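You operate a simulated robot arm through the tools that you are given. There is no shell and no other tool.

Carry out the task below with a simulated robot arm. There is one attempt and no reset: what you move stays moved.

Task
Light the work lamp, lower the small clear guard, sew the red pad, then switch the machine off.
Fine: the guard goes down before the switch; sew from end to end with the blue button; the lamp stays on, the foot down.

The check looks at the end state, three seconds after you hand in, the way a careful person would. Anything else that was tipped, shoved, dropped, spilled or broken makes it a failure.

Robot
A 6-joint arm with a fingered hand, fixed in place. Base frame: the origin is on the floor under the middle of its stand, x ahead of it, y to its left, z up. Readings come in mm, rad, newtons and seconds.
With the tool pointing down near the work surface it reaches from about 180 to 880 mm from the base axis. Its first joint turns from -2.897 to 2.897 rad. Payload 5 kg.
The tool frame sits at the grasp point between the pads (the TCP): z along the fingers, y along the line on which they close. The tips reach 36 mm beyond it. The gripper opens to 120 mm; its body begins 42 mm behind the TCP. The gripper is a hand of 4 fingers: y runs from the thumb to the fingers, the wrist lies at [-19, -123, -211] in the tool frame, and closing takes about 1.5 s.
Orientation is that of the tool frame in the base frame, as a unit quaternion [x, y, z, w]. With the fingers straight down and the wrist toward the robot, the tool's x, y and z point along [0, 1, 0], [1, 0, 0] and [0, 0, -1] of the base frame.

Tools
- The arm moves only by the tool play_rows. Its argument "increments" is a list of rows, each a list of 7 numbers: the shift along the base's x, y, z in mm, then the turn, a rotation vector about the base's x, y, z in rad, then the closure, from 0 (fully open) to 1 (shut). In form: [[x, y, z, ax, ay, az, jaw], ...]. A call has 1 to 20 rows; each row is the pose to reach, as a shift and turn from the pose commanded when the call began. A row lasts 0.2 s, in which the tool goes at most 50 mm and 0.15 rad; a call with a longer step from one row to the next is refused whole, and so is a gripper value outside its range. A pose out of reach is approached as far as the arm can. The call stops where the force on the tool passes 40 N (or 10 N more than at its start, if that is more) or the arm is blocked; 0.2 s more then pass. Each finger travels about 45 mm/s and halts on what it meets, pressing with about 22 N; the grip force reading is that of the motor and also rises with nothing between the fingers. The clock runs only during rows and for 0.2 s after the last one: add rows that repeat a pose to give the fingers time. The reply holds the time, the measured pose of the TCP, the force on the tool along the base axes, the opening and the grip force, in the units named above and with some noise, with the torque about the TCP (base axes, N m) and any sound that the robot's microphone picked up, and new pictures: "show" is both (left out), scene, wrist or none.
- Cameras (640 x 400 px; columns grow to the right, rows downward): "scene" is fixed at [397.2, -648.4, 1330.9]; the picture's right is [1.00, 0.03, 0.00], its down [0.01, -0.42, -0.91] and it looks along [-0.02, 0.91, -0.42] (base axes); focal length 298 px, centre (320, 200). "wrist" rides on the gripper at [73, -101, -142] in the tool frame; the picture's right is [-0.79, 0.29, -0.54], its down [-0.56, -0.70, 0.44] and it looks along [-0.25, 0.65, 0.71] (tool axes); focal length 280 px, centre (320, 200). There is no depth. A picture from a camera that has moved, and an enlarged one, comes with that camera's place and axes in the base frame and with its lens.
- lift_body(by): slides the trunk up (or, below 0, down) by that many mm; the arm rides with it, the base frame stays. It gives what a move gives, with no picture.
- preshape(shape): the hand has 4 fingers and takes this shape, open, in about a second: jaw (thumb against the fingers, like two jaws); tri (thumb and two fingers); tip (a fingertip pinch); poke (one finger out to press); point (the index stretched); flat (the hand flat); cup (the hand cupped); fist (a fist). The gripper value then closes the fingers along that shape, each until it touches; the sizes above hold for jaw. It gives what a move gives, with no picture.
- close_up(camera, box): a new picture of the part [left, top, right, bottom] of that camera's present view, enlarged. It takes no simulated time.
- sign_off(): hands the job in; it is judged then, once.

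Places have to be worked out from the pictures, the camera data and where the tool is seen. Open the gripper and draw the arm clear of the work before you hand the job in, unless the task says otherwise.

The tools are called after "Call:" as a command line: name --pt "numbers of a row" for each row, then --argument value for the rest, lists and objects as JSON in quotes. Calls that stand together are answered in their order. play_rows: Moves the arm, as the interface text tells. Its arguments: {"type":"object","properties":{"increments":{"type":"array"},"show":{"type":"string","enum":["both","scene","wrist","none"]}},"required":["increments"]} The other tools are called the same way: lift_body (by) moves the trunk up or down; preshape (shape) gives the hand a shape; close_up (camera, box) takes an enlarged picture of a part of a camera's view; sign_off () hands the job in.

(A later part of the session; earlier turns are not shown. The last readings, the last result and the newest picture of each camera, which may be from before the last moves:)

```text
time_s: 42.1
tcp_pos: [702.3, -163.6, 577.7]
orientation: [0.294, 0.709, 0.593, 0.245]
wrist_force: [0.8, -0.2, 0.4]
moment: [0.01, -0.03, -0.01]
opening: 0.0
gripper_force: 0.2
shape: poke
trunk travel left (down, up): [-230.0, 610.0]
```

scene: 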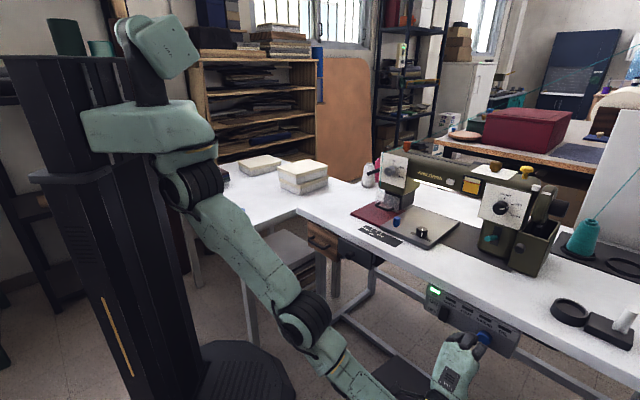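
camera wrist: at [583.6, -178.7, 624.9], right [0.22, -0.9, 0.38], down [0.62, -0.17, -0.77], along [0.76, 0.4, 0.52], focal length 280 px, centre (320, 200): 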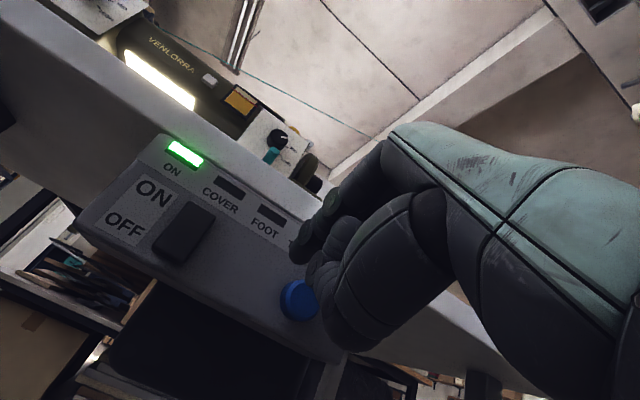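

Now I raise the tool to button height and close in to about 25 mm in front of the blue button.

Call:
play_rows --pt "0 0 40 0 0 0 0" --pt "8 4 80 0 0 0 0" --pt "28 14 106 0 0 0 0" --pt "48 24 107 0 0 0 0" --pt "64 32 107 0 0 0 0" --pt "64 32 107 0 0 0 0" --show "both"

Call:
close_up --camera "wrist" --box '[150, 100, 400, 360]'

Call:
close_up --camera "scene" --box '[410, 270, 530, 370]'

```text
time_s: 43.5
tcp_pos: [765.8, -128.9, 683.5]
orientation: [0.294, 0.708, 0.593, 0.245]
wrist_force: [-0.5, -0.7, -0.2]
moment: [-0.01, -0.06, 0.03]
opening: 0.3
gripper_force: 0.0
shape: poke
trunk travel left (down, up): [-230.0, 610.0]
camera wrist: at [603.8, -189.0, 609.3], right [0.22, -0.9, 0.38], down [0.62, -0.17, -0.77], along [0.76, 0.4, 0.52], focal length 280 px, centre (320, 200)
```

scene: 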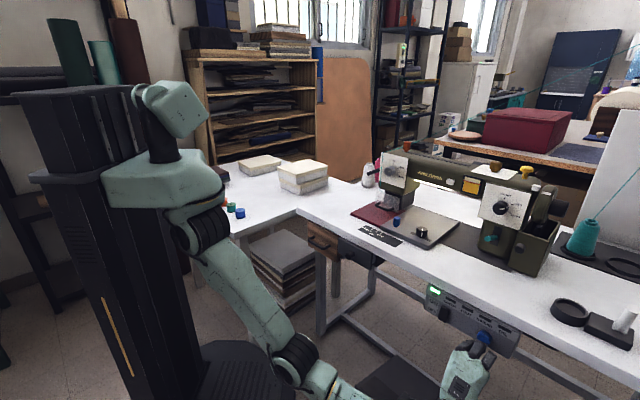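
wrist: 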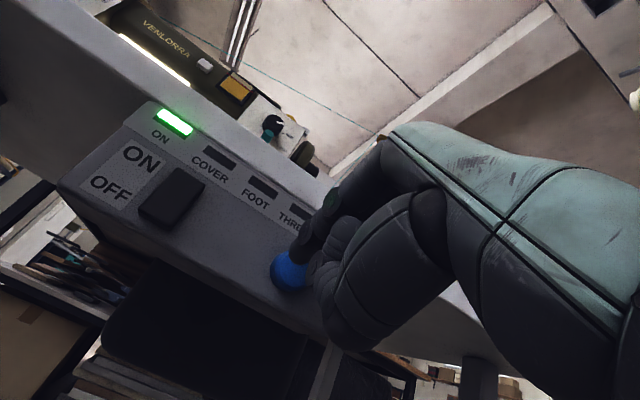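

```text
1.54 times, centred on (275, 230) of wrist
camera zoom: at [603.8, -189.0, 609.3], right [0.22, -0.9, 0.38], down [0.62, -0.17, -0.77], along [0.76, 0.4, 0.52], focal length 431 px, centre (389, 154)
```

zoom: 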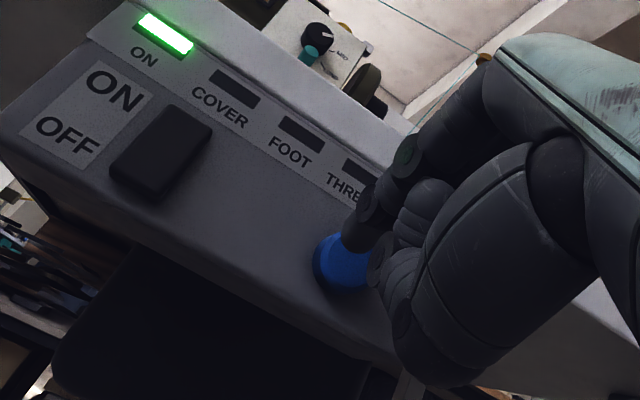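

```text
4.00 times, centred on (470, 320) of scene
camera zoom: at [397.2, -648.4, 1330.9], right [1.0, 0.03, 0.0], down [0.01, -0.42, -0.91], along [-0.02, 0.91, -0.42], focal length 1191 px, centre (-280, -280)
```

zoom: 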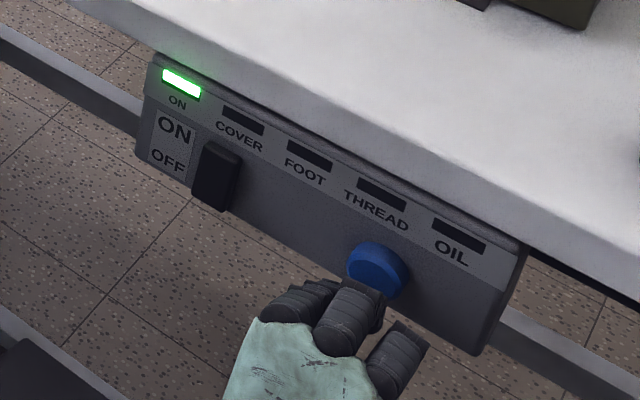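

The fingertip is aligned with the blue button. I advance in small steps until I feel contact, watching the lights and listening.

Call:
play_rows --pt "5 5 0 0 0 0 0" --pt "10 10 0 0 0 0 0" --pt "13 13 0 0 0 0 0" --pt "15 15 0 0 0 0 0" --pt "17 17 0 0 0 0 0" --show "both"

Call:
close_up --camera "scene" --box '[340, 150, 460, 250]'

Call:
close_up --camera "wrist" --box '[150, 100, 400, 360]'

```text
time_s: 44.7
tcp_pos: [783.5, -113.2, 683.0]
orientation: [0.293, 0.708, 0.594, 0.245]
wrist_force: [-1.4, -0.6, -1.1]
moment: [-0.01, 0.04, 0.03]
opening: 0.0
gripper_force: 0.0
shape: poke
trunk travel left (down, up): [-230.0, 610.0]
camera wrist: at [622.0, -172.7, 610.0], right [0.22, -0.9, 0.38], down [0.62, -0.17, -0.77], along [0.76, 0.4, 0.52], focal length 280 px, centre (320, 200)
```

scene: 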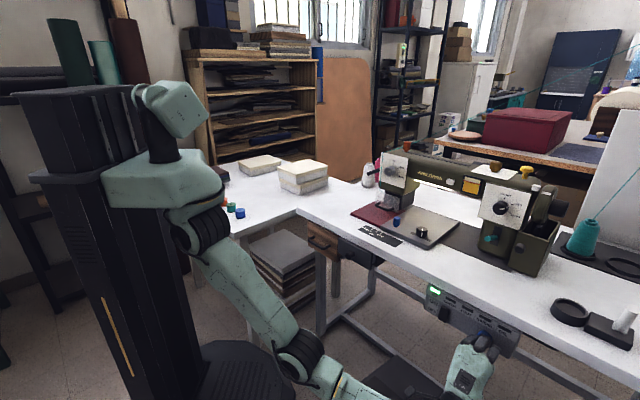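
wrist: 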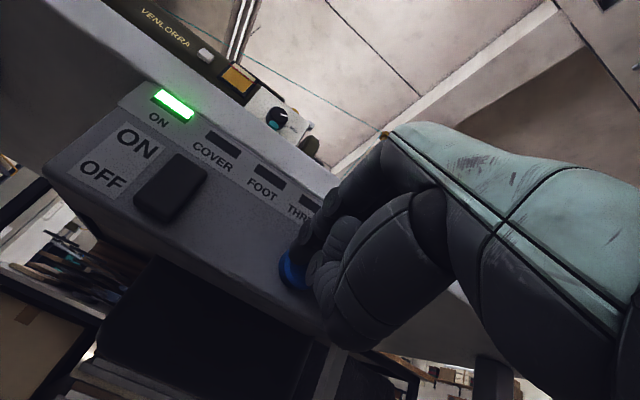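

```text
4.00 times, centred on (400, 200) of scene
camera zoom: at [397.2, -648.4, 1330.9], right [1.0, 0.03, 0.0], down [0.01, -0.42, -0.91], along [-0.02, 0.91, -0.42], focal length 1191 px, centre (0, 200)
```

zoom: 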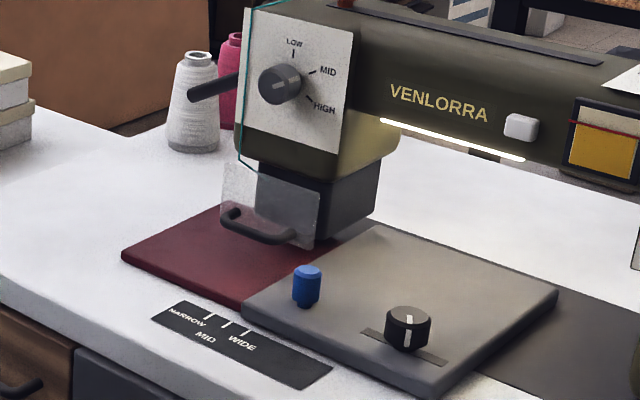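

```text
1.54 times, centred on (275, 230) of wrist
camera zoom: at [622.0, -172.7, 610.0], right [0.22, -0.9, 0.38], down [0.62, -0.17, -0.77], along [0.76, 0.4, 0.52], focal length 431 px, centre (389, 154)
```

zoom: 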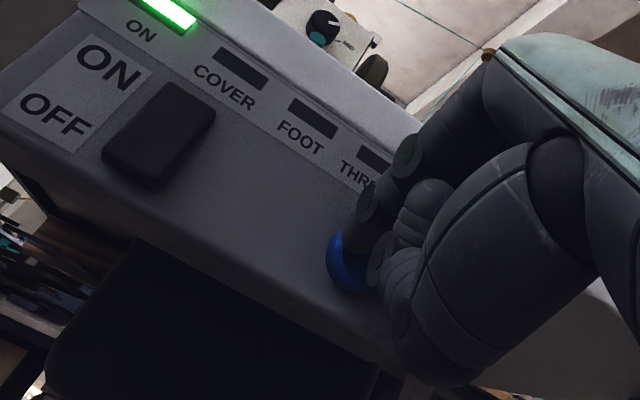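

No contact yet; the tip should be just at the face. I go on in 2 mm steps.

Call:
play_rows --pt "1.5 1.5 0 0 0 0 0" --pt "3 3 0 0 0 0 0" --pt "4.5 4.5 0 0 0 0 0" --show "both"

Call:
close_up --camera "scene" --box '[340, 150, 460, 250]'

Call:
close_up --camera "wrist" --box '[150, 100, 400, 360]'

```text
time_s: 45.5
tcp_pos: [787.9, -108.3, 683.3]
orientation: [0.293, 0.708, 0.595, 0.245]
wrist_force: [-2.8, -2.3, 0.5]
moment: [-0.02, 0.02, 0.09]
opening: 0.1
gripper_force: 0.1
shape: poke
trunk travel left (down, up): [-230.0, 610.0]
heard: click
camera wrist: at [626.0, -168.6, 610.0], right [0.22, -0.9, 0.38], down [0.62, -0.17, -0.77], along [0.76, 0.4, 0.52], focal length 280 px, centre (320, 200)
```

scene: 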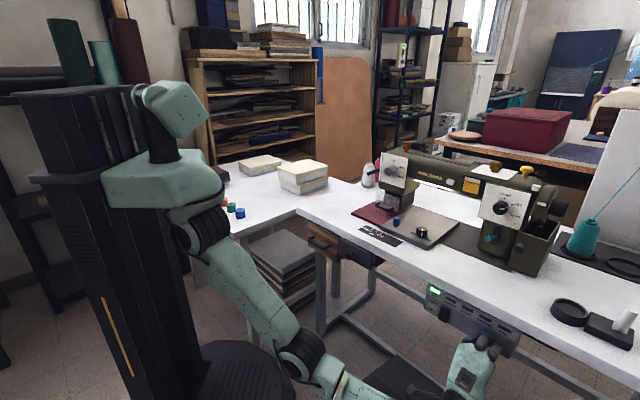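
wrist: 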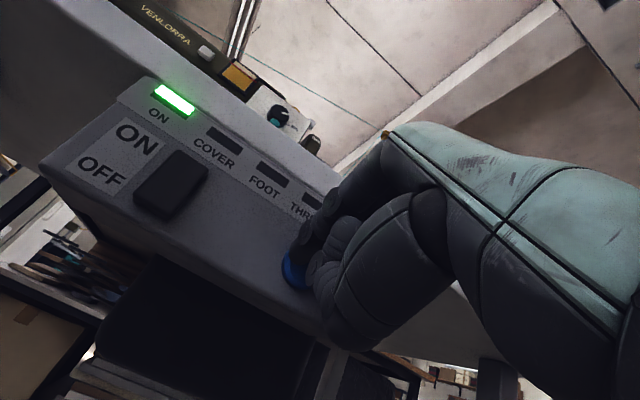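

```text
4.00 times, centred on (400, 200) of scene
camera zoom: at [397.2, -648.4, 1330.9], right [1.0, 0.03, 0.0], down [0.01, -0.42, -0.91], along [-0.02, 0.91, -0.42], focal length 1191 px, centre (0, 200)
```

zoom: 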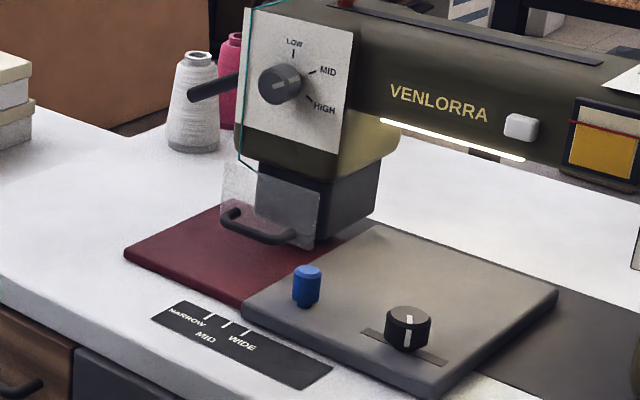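

```text
1.54 times, centred on (275, 230) of wrist
camera zoom: at [626.0, -168.6, 610.0], right [0.22, -0.9, 0.38], down [0.62, -0.17, -0.77], along [0.76, 0.4, 0.52], focal length 431 px, centre (389, 154)
```

zoom: 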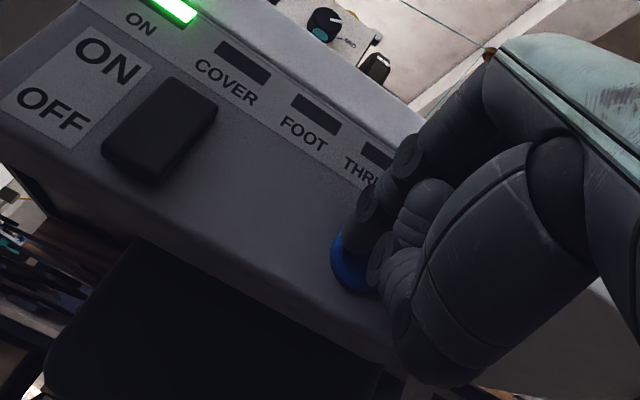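

A click was heard and the pad's left corner has begun moving back (feeding). I press 2 mm more for margin and hold for about a second, then check the feed rate.

Call:
play_rows --pt "1.5 1.5 0 0 0 0 0" --pt "1.5 1.5 0 0 0 0 0" --pt "1.5 1.5 0 0 0 0 0" --pt "1.5 1.5 0 0 0 0 0" --show "scene"

Call:
close_up --camera "scene" --box '[340, 150, 460, 250]'

Call:
close_up --camera "scene" --box '[410, 270, 530, 370]'

```text
time_s: 46.5
tcp_pos: [788.5, -108.0, 683.5]
orientation: [0.293, 0.708, 0.594, 0.245]
wrist_force: [-6.7, -5.8, 0.7]
moment: [0.01, -0.01, 0.12]
opening: 0.0
gripper_force: 0.1
shape: poke
trunk travel left (down, up): [-230.0, 610.0]
```

scene: 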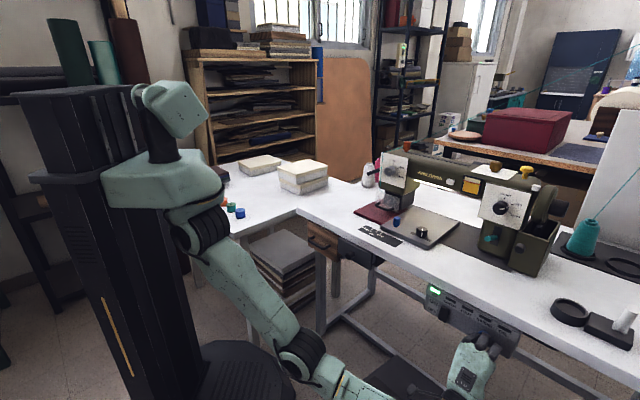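

```text
4.00 times, centred on (400, 200) of scene
camera zoom: at [397.2, -648.4, 1330.9], right [1.0, 0.03, 0.0], down [0.01, -0.42, -0.91], along [-0.02, 0.91, -0.42], focal length 1191 px, centre (0, 200)
```

zoom: 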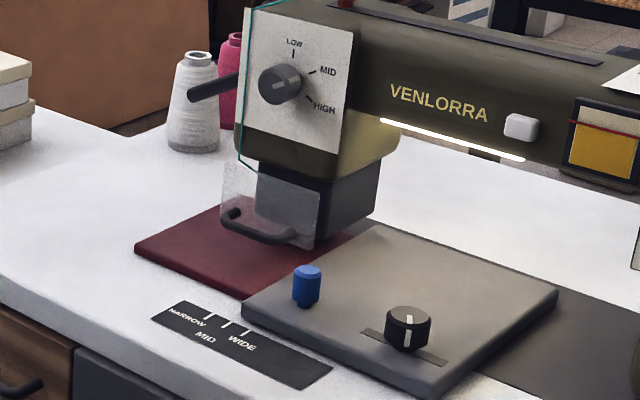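

```text
4.00 times, centred on (470, 320) of scene
camera zoom: at [397.2, -648.4, 1330.9], right [1.0, 0.03, 0.0], down [0.01, -0.42, -0.91], along [-0.02, 0.91, -0.42], focal length 1191 px, centre (-280, -280)
```

zoom: 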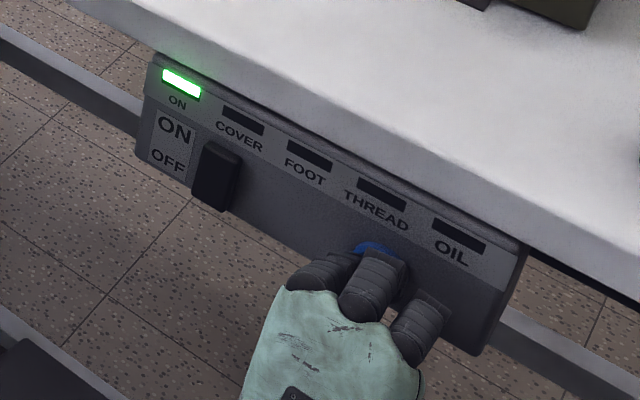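

The pad is feeding at about 14 mm/s; no warning lights. I keep holding and check again after about 2 s.

Call:
play_rows --pt "0 0 0 0 0 0 0" --pt "0 0 0 0 0 0 0" --pt "0 0 0 0 0 0 0" --pt "0 0 0 0 0 0 0" --pt "0 0 0 0 0 0 0" --pt "0 0 0 0 0 0 0" --pt "0 0 0 0 0 0 0" --pt "0 0 0 0 0 0 0" --pt "0 0 0 0 0 0 0" --pt "0 0 0 0 0 0 0" --show "scene"

Call:
close_up --camera "scene" --box '[340, 150, 460, 250]'

```text
time_s: 48.7
tcp_pos: [789.6, -106.9, 684.4]
orientation: [0.293, 0.708, 0.595, 0.245]
wrist_force: [-6.3, -5.6, -0.1]
moment: [-0.01, -0.01, 0.1]
opening: 0.0
gripper_force: 0.0
shape: poke
trunk travel left (down, up): [-230.0, 610.0]
```

scene: 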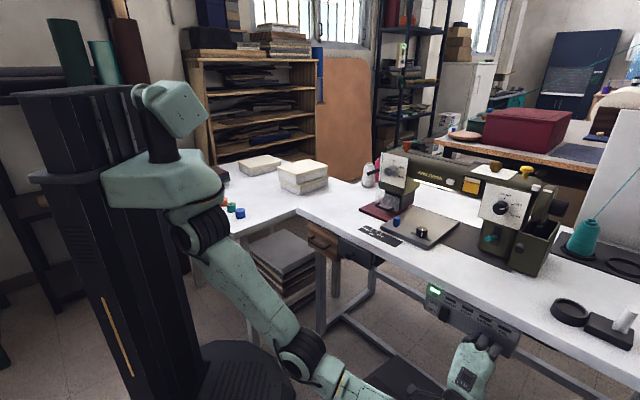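

```text
4.00 times, centred on (400, 200) of scene
camera zoom: at [397.2, -648.4, 1330.9], right [1.0, 0.03, 0.0], down [0.01, -0.42, -0.91], along [-0.02, 0.91, -0.42], focal length 1191 px, centre (0, 200)
```

zoom: 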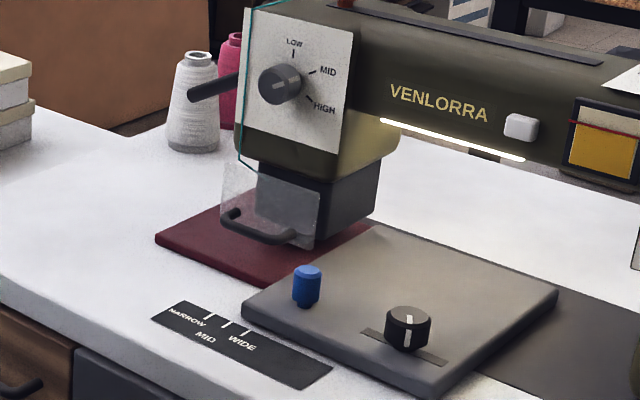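

Feed continues steadily (~10 px/s in this zoom); the front edge needs roughly 50 px more to reach the foot. I hold for another 3 s.

Call:
play_rows --pt "0 0 0 0 0 0 0" --pt "0 0 0 0 0 0 0" --pt "0 0 0 0 0 0 0" --pt "0 0 0 0 0 0 0" --pt "0 0 0 0 0 0 0" --pt "0 0 0 0 0 0 0" --pt "0 0 0 0 0 0 0" --pt "0 0 0 0 0 0 0" --pt "0 0 0 0 0 0 0" --pt "0 0 0 0 0 0 0" --pt "0 0 0 0 0 0 0" --pt "0 0 0 0 0 0 0" --pt "0 0 0 0 0 0 0" --pt "0 0 0 0 0 0 0" --show "both"

Call:
close_up --camera "scene" --box '[360, 170, 440, 240]'

```text
time_s: 51.7
tcp_pos: [788.6, -109.0, 683.1]
orientation: [0.294, 0.707, 0.594, 0.246]
wrist_force: [-6.9, -5.1, -0.6]
moment: [-0.05, 0.04, 0.11]
opening: 0.0
gripper_force: 0.0
shape: poke
trunk travel left (down, up): [-230.0, 610.0]
camera wrist: at [627.3, -167.4, 610.0], right [0.22, -0.9, 0.38], down [0.62, -0.17, -0.77], along [0.76, 0.4, 0.52], focal length 280 px, centre (320, 200)
```

scene: 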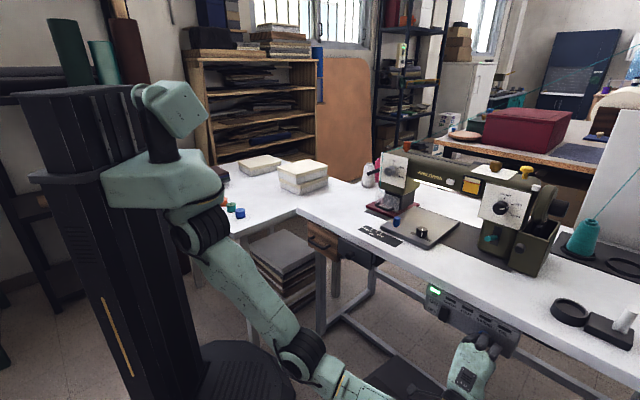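
wrist: 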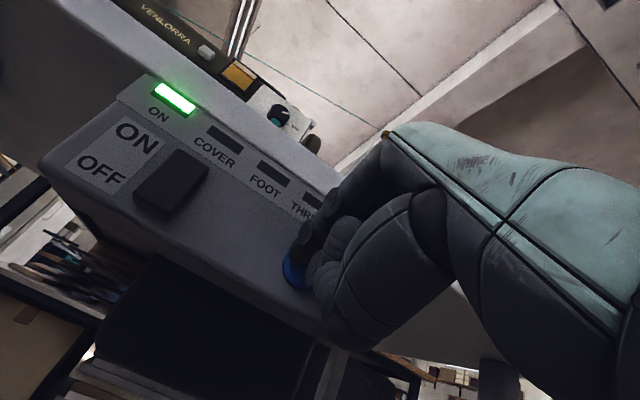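

```text
5.71 times, centred on (400, 205) of scene
camera zoom: at [397.2, -648.4, 1330.9], right [1.0, 0.03, 0.0], down [0.01, -0.42, -0.91], along [-0.02, 0.91, -0.42], focal length 1702 px, centre (-137, 171)
```

zoom: 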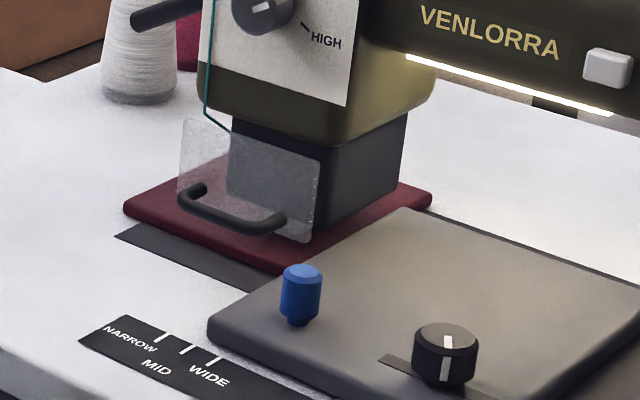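

The front edge still needs roughly 4–5 s of feed to reach the needle. I hold 3 s more and look again.

Call:
play_rows --pt "0 0 0 0 0 0 0" --pt "0 0 0 0 0 0 0" --pt "0 0 0 0 0 0 0" --pt "0 0 0 0 0 0 0" --pt "0 0 0 0 0 0 0" --pt "0 0 0 0 0 0 0" --pt "0 0 0 0 0 0 0" --pt "0 0 0 0 0 0 0" --pt "0 0 0 0 0 0 0" --pt "0 0 0 0 0 0 0" --pt "0 0 0 0 0 0 0" --pt "0 0 0 0 0 0 0" --pt "0 0 0 0 0 0 0" --pt "0 0 0 0 0 0 0" --show "scene"

Call:
close_up --camera "scene" --box '[360, 170, 440, 240]'

```text
time_s: 54.7
tcp_pos: [789.0, -106.7, 683.3]
orientation: [0.294, 0.707, 0.594, 0.246]
wrist_force: [-7.0, -4.8, -0.2]
moment: [-0.01, -0.01, 0.12]
opening: 0.0
gripper_force: 0.0
shape: poke
trunk travel left (down, up): [-230.0, 610.0]
```

scene: 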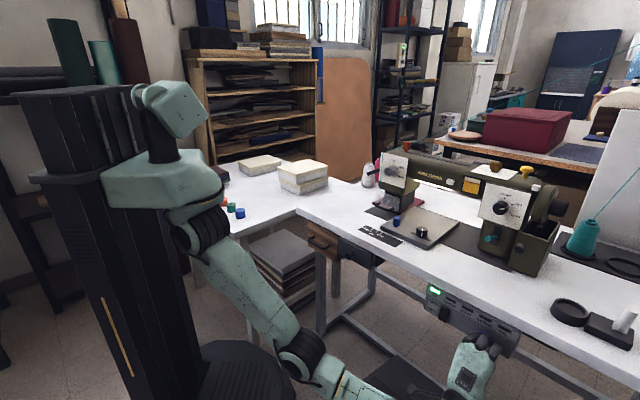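

```text
5.71 times, centred on (400, 205) of scene
camera zoom: at [397.2, -648.4, 1330.9], right [1.0, 0.03, 0.0], down [0.01, -0.42, -0.91], along [-0.02, 0.91, -0.42], focal length 1702 px, centre (-137, 171)
```

zoom: 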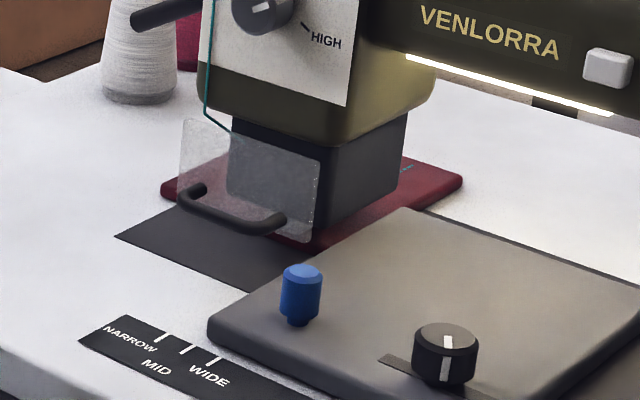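

Teal stitches are visible at the back end of the pad, and the front edge is nearly at the foot. I zoom further before holding on.

Call:
close_up --camera "scene" --box '[375, 185, 425, 220]'

```text
11.43 times, centred on (400, 202) of scene
camera zoom: at [397.2, -648.4, 1330.9], right [1.0, 0.03, 0.0], down [0.01, -0.42, -0.91], along [-0.02, 0.91, -0.42], focal length 3404 px, centre (-594, 171)
```

zoom: 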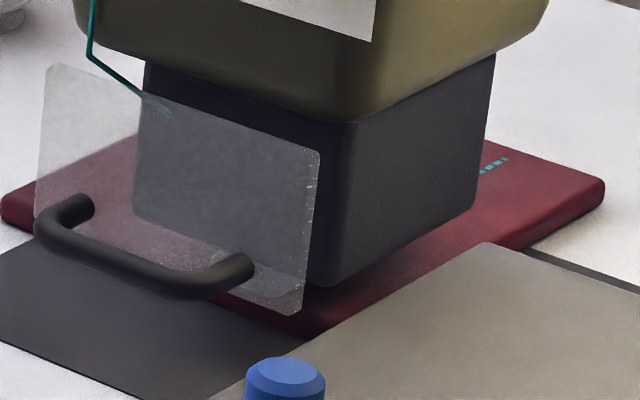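

The seam starts about 7 mm from the pad's back edge; the front edge is about 15–25 mm from the needle. I now hold in short spells, looking each time.

Call:
play_rows --pt "0 0 0 0 0 0 0" --pt "0 0 0 0 0 0 0" --pt "0 0 0 0 0 0 0" --show "scene"

Call:
close_up --camera "scene" --box '[375, 185, 425, 220]'

```text
time_s: 55.5
tcp_pos: [789.1, -108.5, 685.1]
orientation: [0.294, 0.707, 0.594, 0.246]
wrist_force: [-8.0, -4.2, 0.1]
moment: [-0.04, 0.02, 0.12]
opening: 0.1
gripper_force: 0.0
shape: poke
trunk travel left (down, up): [-230.0, 610.0]
```

scene: 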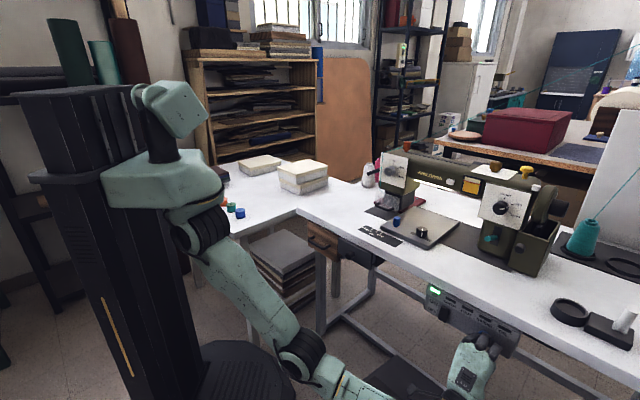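

```text
11.43 times, centred on (400, 202) of scene
camera zoom: at [397.2, -648.4, 1330.9], right [1.0, 0.03, 0.0], down [0.01, -0.42, -0.91], along [-0.02, 0.91, -0.42], focal length 3404 px, centre (-594, 171)
```

zoom: 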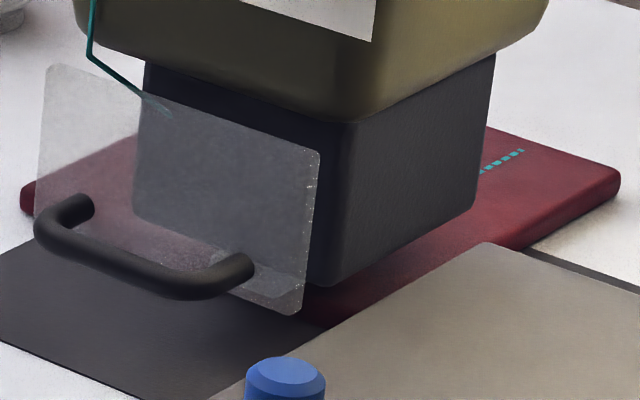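

The pad has fed about 154 mm of its ~176 mm length; perhaps 0.5–1 s remains. I continue with a very short hold and look.

Call:
play_rows --pt "0 0 0 0 0 0 0" --show "scene"

Call:
close_up --camera "scene" --box '[375, 185, 425, 220]'

```text
time_s: 55.9
tcp_pos: [789.2, -106.9, 683.8]
orientation: [0.294, 0.708, 0.593, 0.246]
wrist_force: [-6.9, -4.7, -1.3]
moment: [-0.03, 0.02, 0.16]
opening: 0.0
gripper_force: 0.0
shape: poke
trunk travel left (down, up): [-230.0, 610.0]
```

scene: 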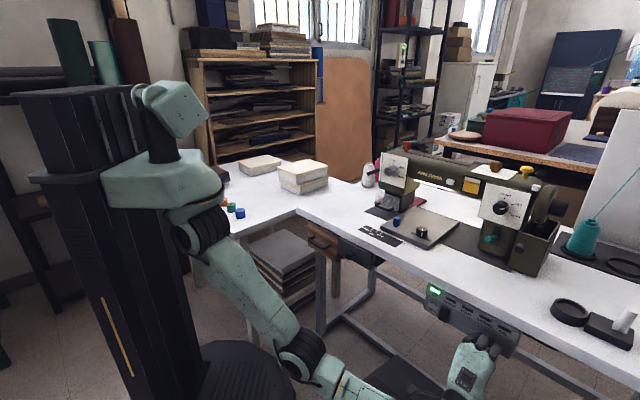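

```text
11.43 times, centred on (400, 202) of scene
camera zoom: at [397.2, -648.4, 1330.9], right [1.0, 0.03, 0.0], down [0.01, -0.42, -0.91], along [-0.02, 0.91, -0.42], focal length 3404 px, centre (-594, 171)
```

zoom: 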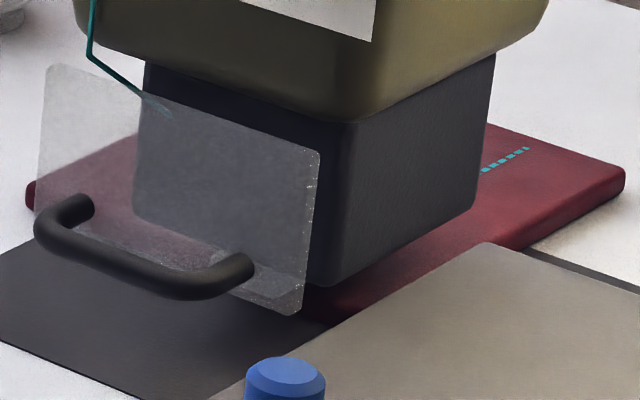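

It moved only ~5 px in 0.4 s, perhaps slowing to a stop. One more short hold to see whether it still feeds.

Call:
play_rows --pt "0 0 0 0 0 0 0" --show "scene"

Call:
close_up --camera "scene" --box '[375, 185, 425, 220]'

```text
time_s: 56.3
tcp_pos: [788.8, -106.3, 684.0]
orientation: [0.293, 0.708, 0.594, 0.245]
wrist_force: [-7.2, -4.7, -0.3]
moment: [-0.03, 0.03, 0.13]
opening: 0.3
gripper_force: 0.1
shape: poke
trunk travel left (down, up): [-230.0, 610.0]
```

scene: 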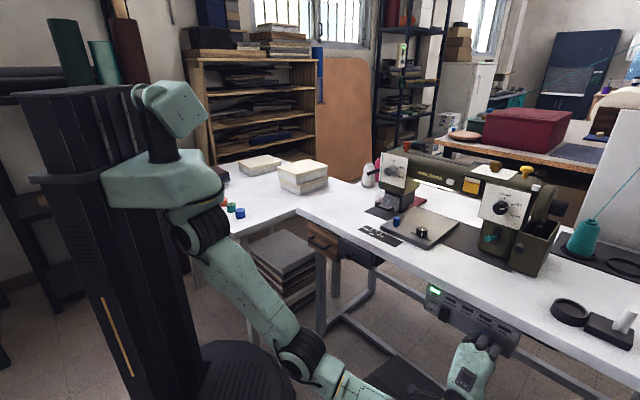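

```text
11.43 times, centred on (400, 202) of scene
camera zoom: at [397.2, -648.4, 1330.9], right [1.0, 0.03, 0.0], down [0.01, -0.42, -0.91], along [-0.02, 0.91, -0.42], focal length 3404 px, centre (-594, 171)
```

zoom: 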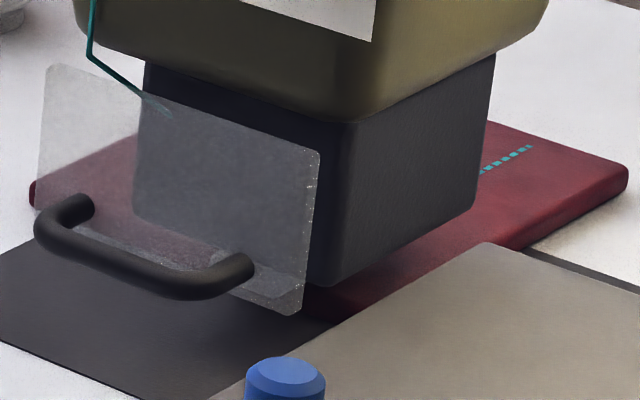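

Still creeping (~4 px). I hold a little longer.

Call:
play_rows --pt "0 0 0 0 0 0 0" --pt "0 0 0 0 0 0 0" --show "scene"

Call:
close_up --camera "scene" --box '[375, 185, 425, 220]'

```text
time_s: 56.9
tcp_pos: [790.0, -107.9, 682.6]
orientation: [0.294, 0.708, 0.594, 0.245]
wrist_force: [-7.0, -3.7, -0.4]
moment: [-0.03, 0.07, 0.15]
opening: 0.0
gripper_force: 0.1
shape: poke
trunk travel left (down, up): [-230.0, 610.0]
```

scene: 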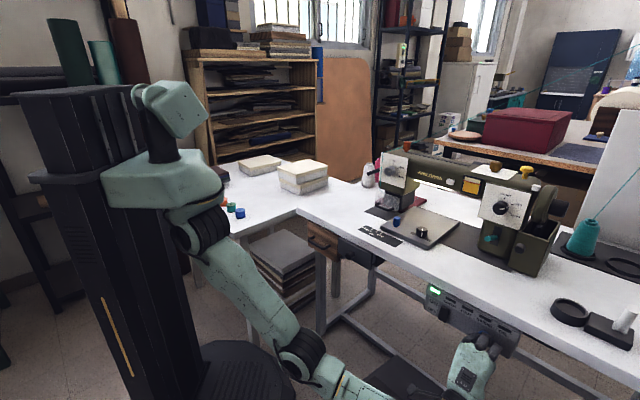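

```text
11.43 times, centred on (400, 202) of scene
camera zoom: at [397.2, -648.4, 1330.9], right [1.0, 0.03, 0.0], down [0.01, -0.42, -0.91], along [-0.02, 0.91, -0.42], focal length 3404 px, centre (-594, 171)
```

zoom: 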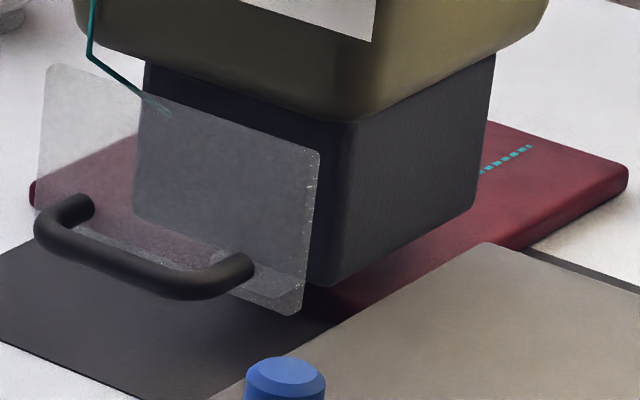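

The pad has stopped at the end of its feed, so the seam is complete end to end. I release the blue button, back off and move left to stand in front of the rocker's lower half.

Call:
play_rows --pt "-14 -14 0 0 0 0 0" --pt "-30 -30 -4 0 0 0 0" --pt "-55 -5 -9 0 0 0 0" --pt "-80 20 -13 0 0 0 0" --pt "-106 46 -17 0 0 0 0" --pt "-106 46 -17 0 0 0 0" --show "both"

Call:
close_up --camera "wrist" --box '[180, 140, 400, 360]'

Call:
close_up --camera "scene" --box '[410, 270, 510, 350]'

Call:
close_up --camera "scene" --box '[375, 185, 425, 220]'

```text
time_s: 58.3
tcp_pos: [682.0, -60.3, 668.2]
orientation: [0.295, 0.708, 0.593, 0.246]
wrist_force: [-1.2, -0.6, 0.0]
moment: [0.02, 0.01, 0.04]
opening: 0.0
gripper_force: 0.0
shape: poke
trunk travel left (down, up): [-230.0, 610.0]
camera wrist: at [520.0, -120.4, 594.1], right [0.22, -0.9, 0.38], down [0.62, -0.17, -0.77], along [0.76, 0.4, 0.52], focal length 280 px, centre (320, 200)
```

scene: 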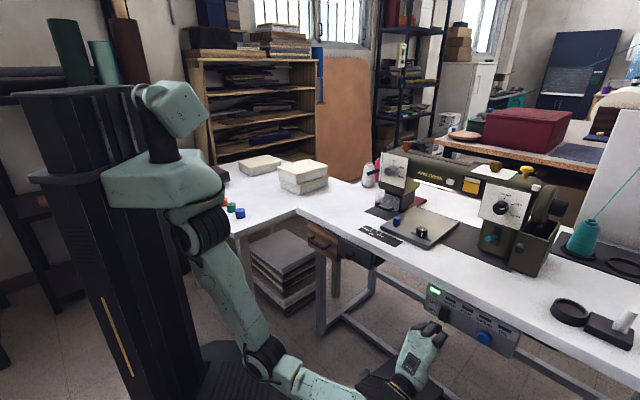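
wrist: 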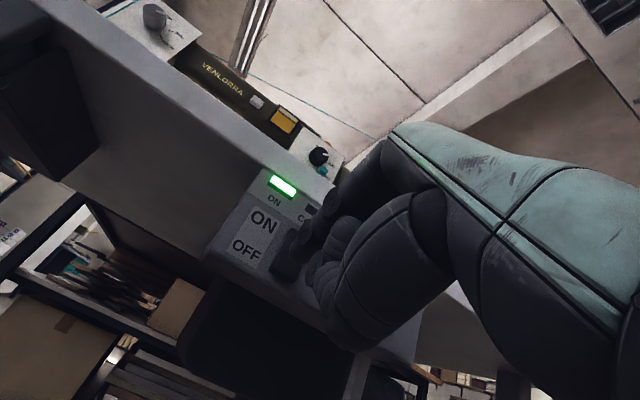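

```text
1.82 times, centred on (290, 250) of wrist
camera zoom: at [520.0, -120.4, 594.1], right [0.22, -0.9, 0.38], down [0.62, -0.17, -0.77], along [0.76, 0.4, 0.52], focal length 510 px, centre (374, 109)
```

zoom: 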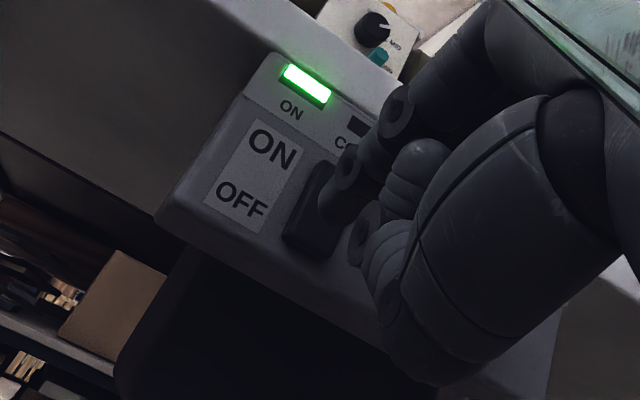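

```text
5.00 times, centred on (460, 310) of scene
camera zoom: at [397.2, -648.4, 1330.9], right [1.0, 0.03, 0.0], down [0.01, -0.42, -0.91], along [-0.02, 0.91, -0.42], focal length 1489 px, centre (-380, -350)
```

zoom: 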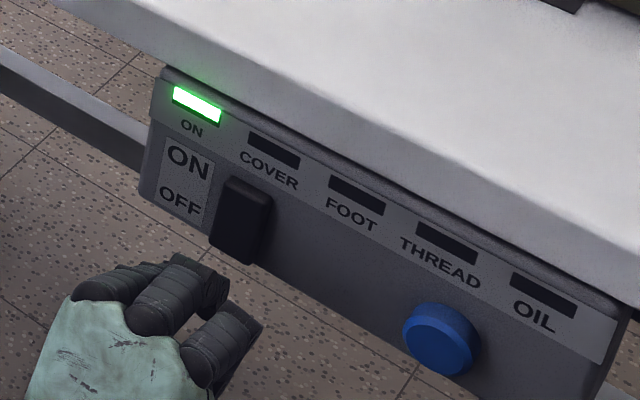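

```text
11.43 times, centred on (400, 202) of scene
camera zoom: at [397.2, -648.4, 1330.9], right [1.0, 0.03, 0.0], down [0.01, -0.42, -0.91], along [-0.02, 0.91, -0.42], focal length 3404 px, centre (-594, 171)
```

zoom: 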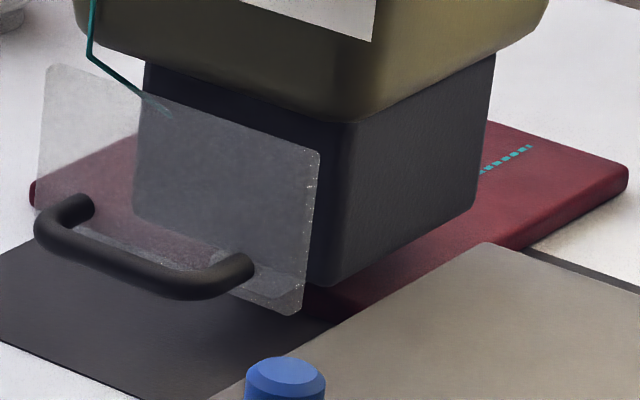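

The rocker is visible with its lower half now sticking out (ON state). The fingertip is at its lower half height (z≈664); I press it slowly.

Call:
play_rows --pt "10 8 0 0 0 0 0" --pt "18 16 0 0 0 0 0" --pt "22 20 0 0 0 0 0" --pt "25 23 0 0 0 0 0" --pt "27 25 0 0 0 0 0" --pt "29 27 0 0 0 0 0" --show "both"

Call:
close_up --camera "scene" --box '[410, 270, 510, 350]'

Call:
close_up --camera "wrist" --box '[180, 140, 400, 360]'

```text
time_s: 59.7
tcp_pos: [711.8, -35.1, 667.3]
orientation: [0.293, 0.708, 0.594, 0.245]
wrist_force: [-3.5, -1.7, 0.3]
moment: [0.01, 0.04, 0.1]
opening: 0.0
gripper_force: 0.0
shape: poke
trunk travel left (down, up): [-230.0, 610.0]
camera wrist: at [549.7, -94.5, 593.5], right [0.22, -0.9, 0.38], down [0.62, -0.17, -0.77], along [0.76, 0.4, 0.52], focal length 280 px, centre (320, 200)
```

scene: 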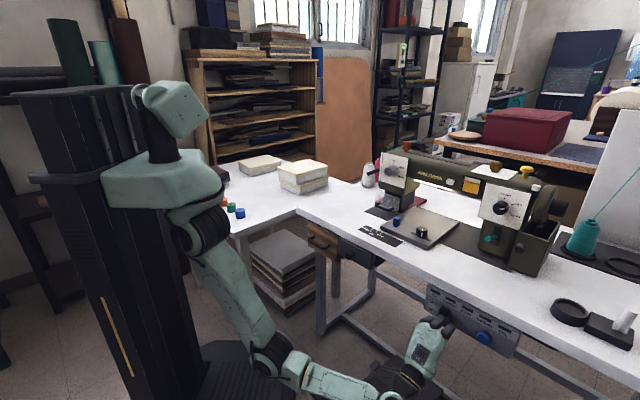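
wrist: 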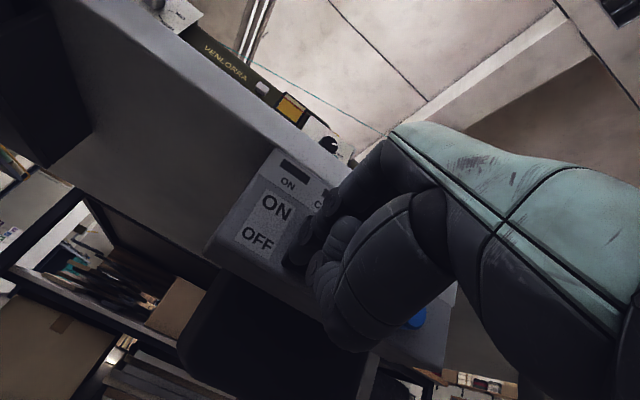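

```text
5.00 times, centred on (460, 310) of scene
camera zoom: at [397.2, -648.4, 1330.9], right [1.0, 0.03, 0.0], down [0.01, -0.42, -0.91], along [-0.02, 0.91, -0.42], focal length 1489 px, centre (-380, -350)
```

zoom: 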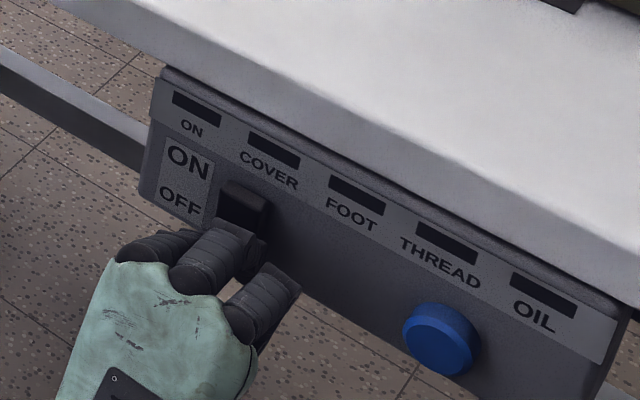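

```text
1.82 times, centred on (290, 250) of wrist
camera zoom: at [549.7, -94.5, 593.5], right [0.22, -0.9, 0.38], down [0.62, -0.17, -0.77], along [0.76, 0.4, 0.52], focal length 510 px, centre (374, 109)
```

zoom: 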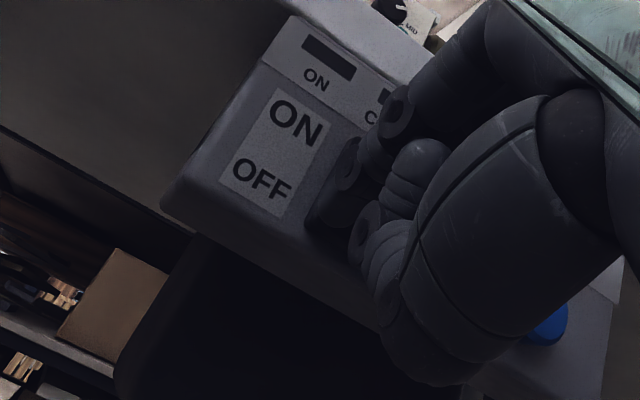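

The ON light has gone out. I press 2 mm further to make sure the rocker is fully over, then back off and check everything.

Call:
play_rows --pt "1.5 1.5 0 0 0 0 0" --pt "1.5 1.5 0 0 0 0 0" --pt "-14 -14 0 0 0 0 0" --pt "-40 -40 0 0 0 0 0" --pt "-70 -70 0 0 0 0 0" --pt "-70 -70 0 0 0 0 0" --show "both"

Call:
close_up --camera "scene" --box '[410, 270, 510, 350]'

Call:
close_up --camera "scene" --box '[340, 150, 460, 250]'

Call:
close_up --camera "wrist" --box '[80, 0, 400, 300]'

```text
time_s: 61.1
tcp_pos: [642.2, -101.9, 666.1]
orientation: [0.294, 0.708, 0.593, 0.245]
wrist_force: [0.2, -0.7, -0.2]
moment: [0.01, 0.02, -0.02]
opening: 0.0
gripper_force: 0.0
shape: poke
trunk travel left (down, up): [-230.0, 610.0]
camera wrist: at [480.8, -162.8, 592.8], right [0.22, -0.9, 0.38], down [0.62, -0.17, -0.77], along [0.76, 0.4, 0.52], focal length 280 px, centre (320, 200)
```

scene: 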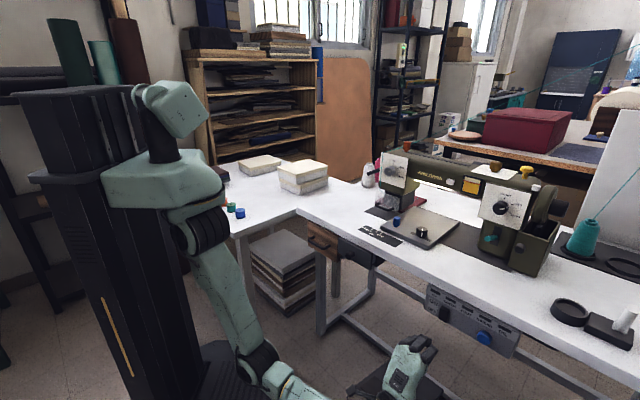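
wrist: 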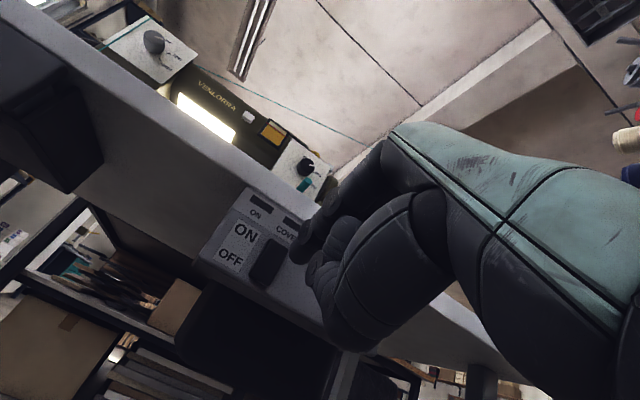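

```text
5.00 times, centred on (460, 310) of scene
camera zoom: at [397.2, -648.4, 1330.9], right [1.0, 0.03, 0.0], down [0.01, -0.42, -0.91], along [-0.02, 0.91, -0.42], focal length 1489 px, centre (-380, -350)
```

zoom: 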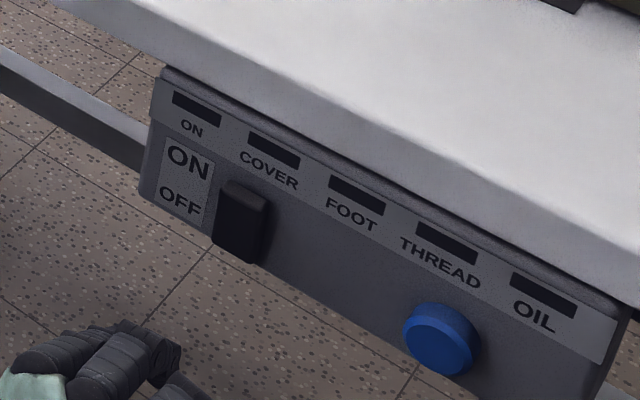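

```text
4.00 times, centred on (400, 200) of scene
camera zoom: at [397.2, -648.4, 1330.9], right [1.0, 0.03, 0.0], down [0.01, -0.42, -0.91], along [-0.02, 0.91, -0.42], focal length 1191 px, centre (0, 200)
```

zoom: 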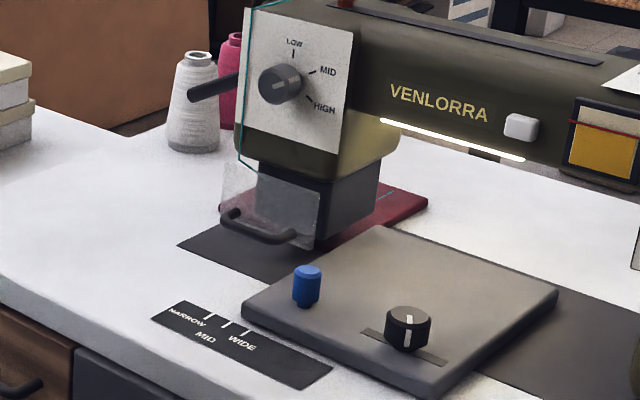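

```text
1.33 times, centred on (240, 150) of wrist
camera zoom: at [480.8, -162.8, 592.8], right [0.22, -0.9, 0.38], down [0.62, -0.17, -0.77], along [0.76, 0.4, 0.52], focal length 374 px, centre (427, 267)
```

zoom: 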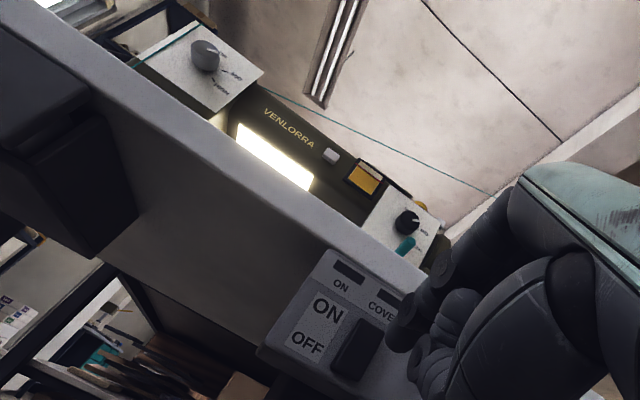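

The machine is off, the lamp stays lit, the guard is down, and the pad is sewn. I'd like to verify the seam end and the foot, so I retreat a little more and raise the trunk back up, keeping the hand well in front of the table.

Call:
play_rows --pt "-20 -20 0 0 0 0 0" --pt "-45 -45 0 0 0 0 0" --pt "-45 -45 0 0 0 0 0" --show "none"

Call:
lift_body --by 420

Call:
play_rows --pt "0 0 0 0 0 0 0" --show "both"

```text
time_s: 61.9
tcp_pos: [599.0, -150.6, 666.6]
orientation: [0.293, 0.708, 0.593, 0.245]
wrist_force: [-0.9, 0.0, 0.1]
moment: [-0.03, 0.0, 0.0]
opening: 0.0
gripper_force: 0.1
shape: poke
trunk travel left (down, up): [-230.0, 610.0]
```

```text
refused: 420 is not a number from -400 to 400
```

```text
time_s: 62.3
tcp_pos: [596.7, -150.6, 666.6]
orientation: [0.294, 0.708, 0.594, 0.246]
wrist_force: [0.5, -0.5, 0.6]
moment: [0.02, -0.01, 0.01]
opening: 0.0
gripper_force: 0.1
shape: poke
trunk travel left (down, up): [-230.0, 610.0]
camera wrist: at [436.2, -211.0, 592.8], right [0.22, -0.9, 0.38], down [0.62, -0.17, -0.77], along [0.76, 0.4, 0.52], focal length 280 px, centre (320, 200)
```

scene: 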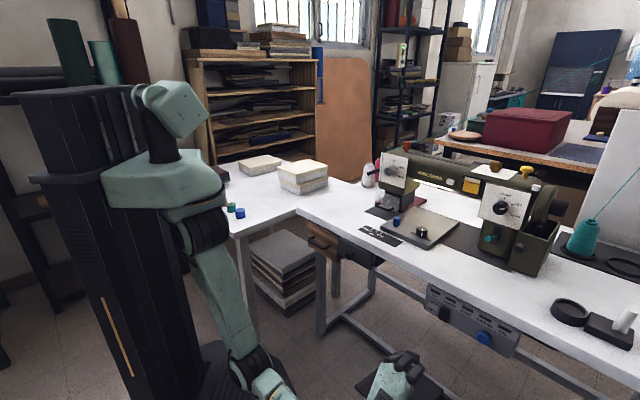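
wrist: 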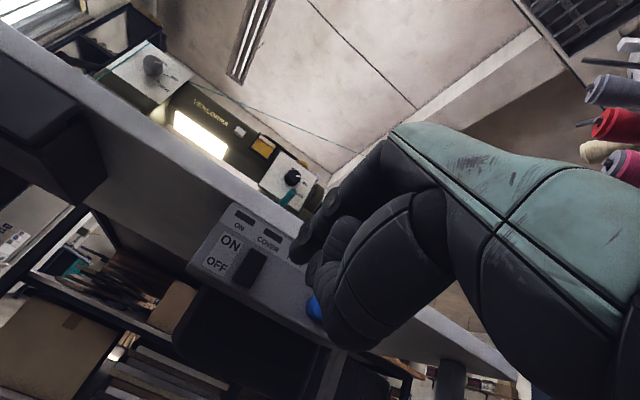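

The lift limit is 400 mm per call; I raise the trunk by 400.

Call:
lift_body --by 400

Call:
play_rows --pt "0 0 0 0 0 0 0" --show "scene"

```text
time_s: 66.1
tcp_pos: [598.7, -151.4, 1067.5]
orientation: [0.295, 0.708, 0.593, 0.246]
wrist_force: [0.9, 0.5, 0.0]
moment: [-0.02, 0.01, 0.0]
opening: 0.0
gripper_force: 0.0
shape: poke
trunk travel left (down, up): [-630.0, 210.0]
```

```text
time_s: 66.5
tcp_pos: [597.9, -151.3, 1065.9]
orientation: [0.294, 0.708, 0.594, 0.245]
wrist_force: [-0.8, -1.4, 0.8]
moment: [-0.01, 0.01, 0.01]
opening: 0.0
gripper_force: 0.1
shape: poke
trunk travel left (down, up): [-630.0, 210.0]
```

scene: 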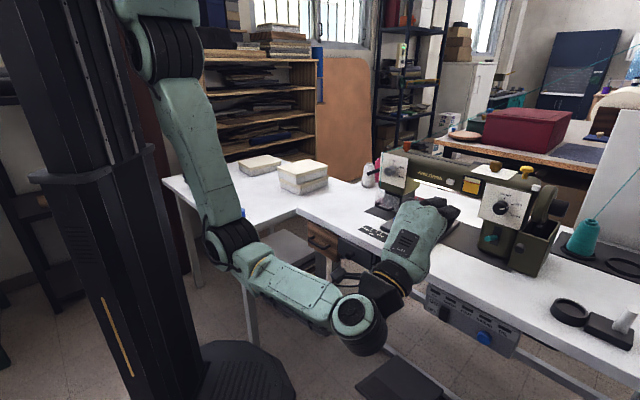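

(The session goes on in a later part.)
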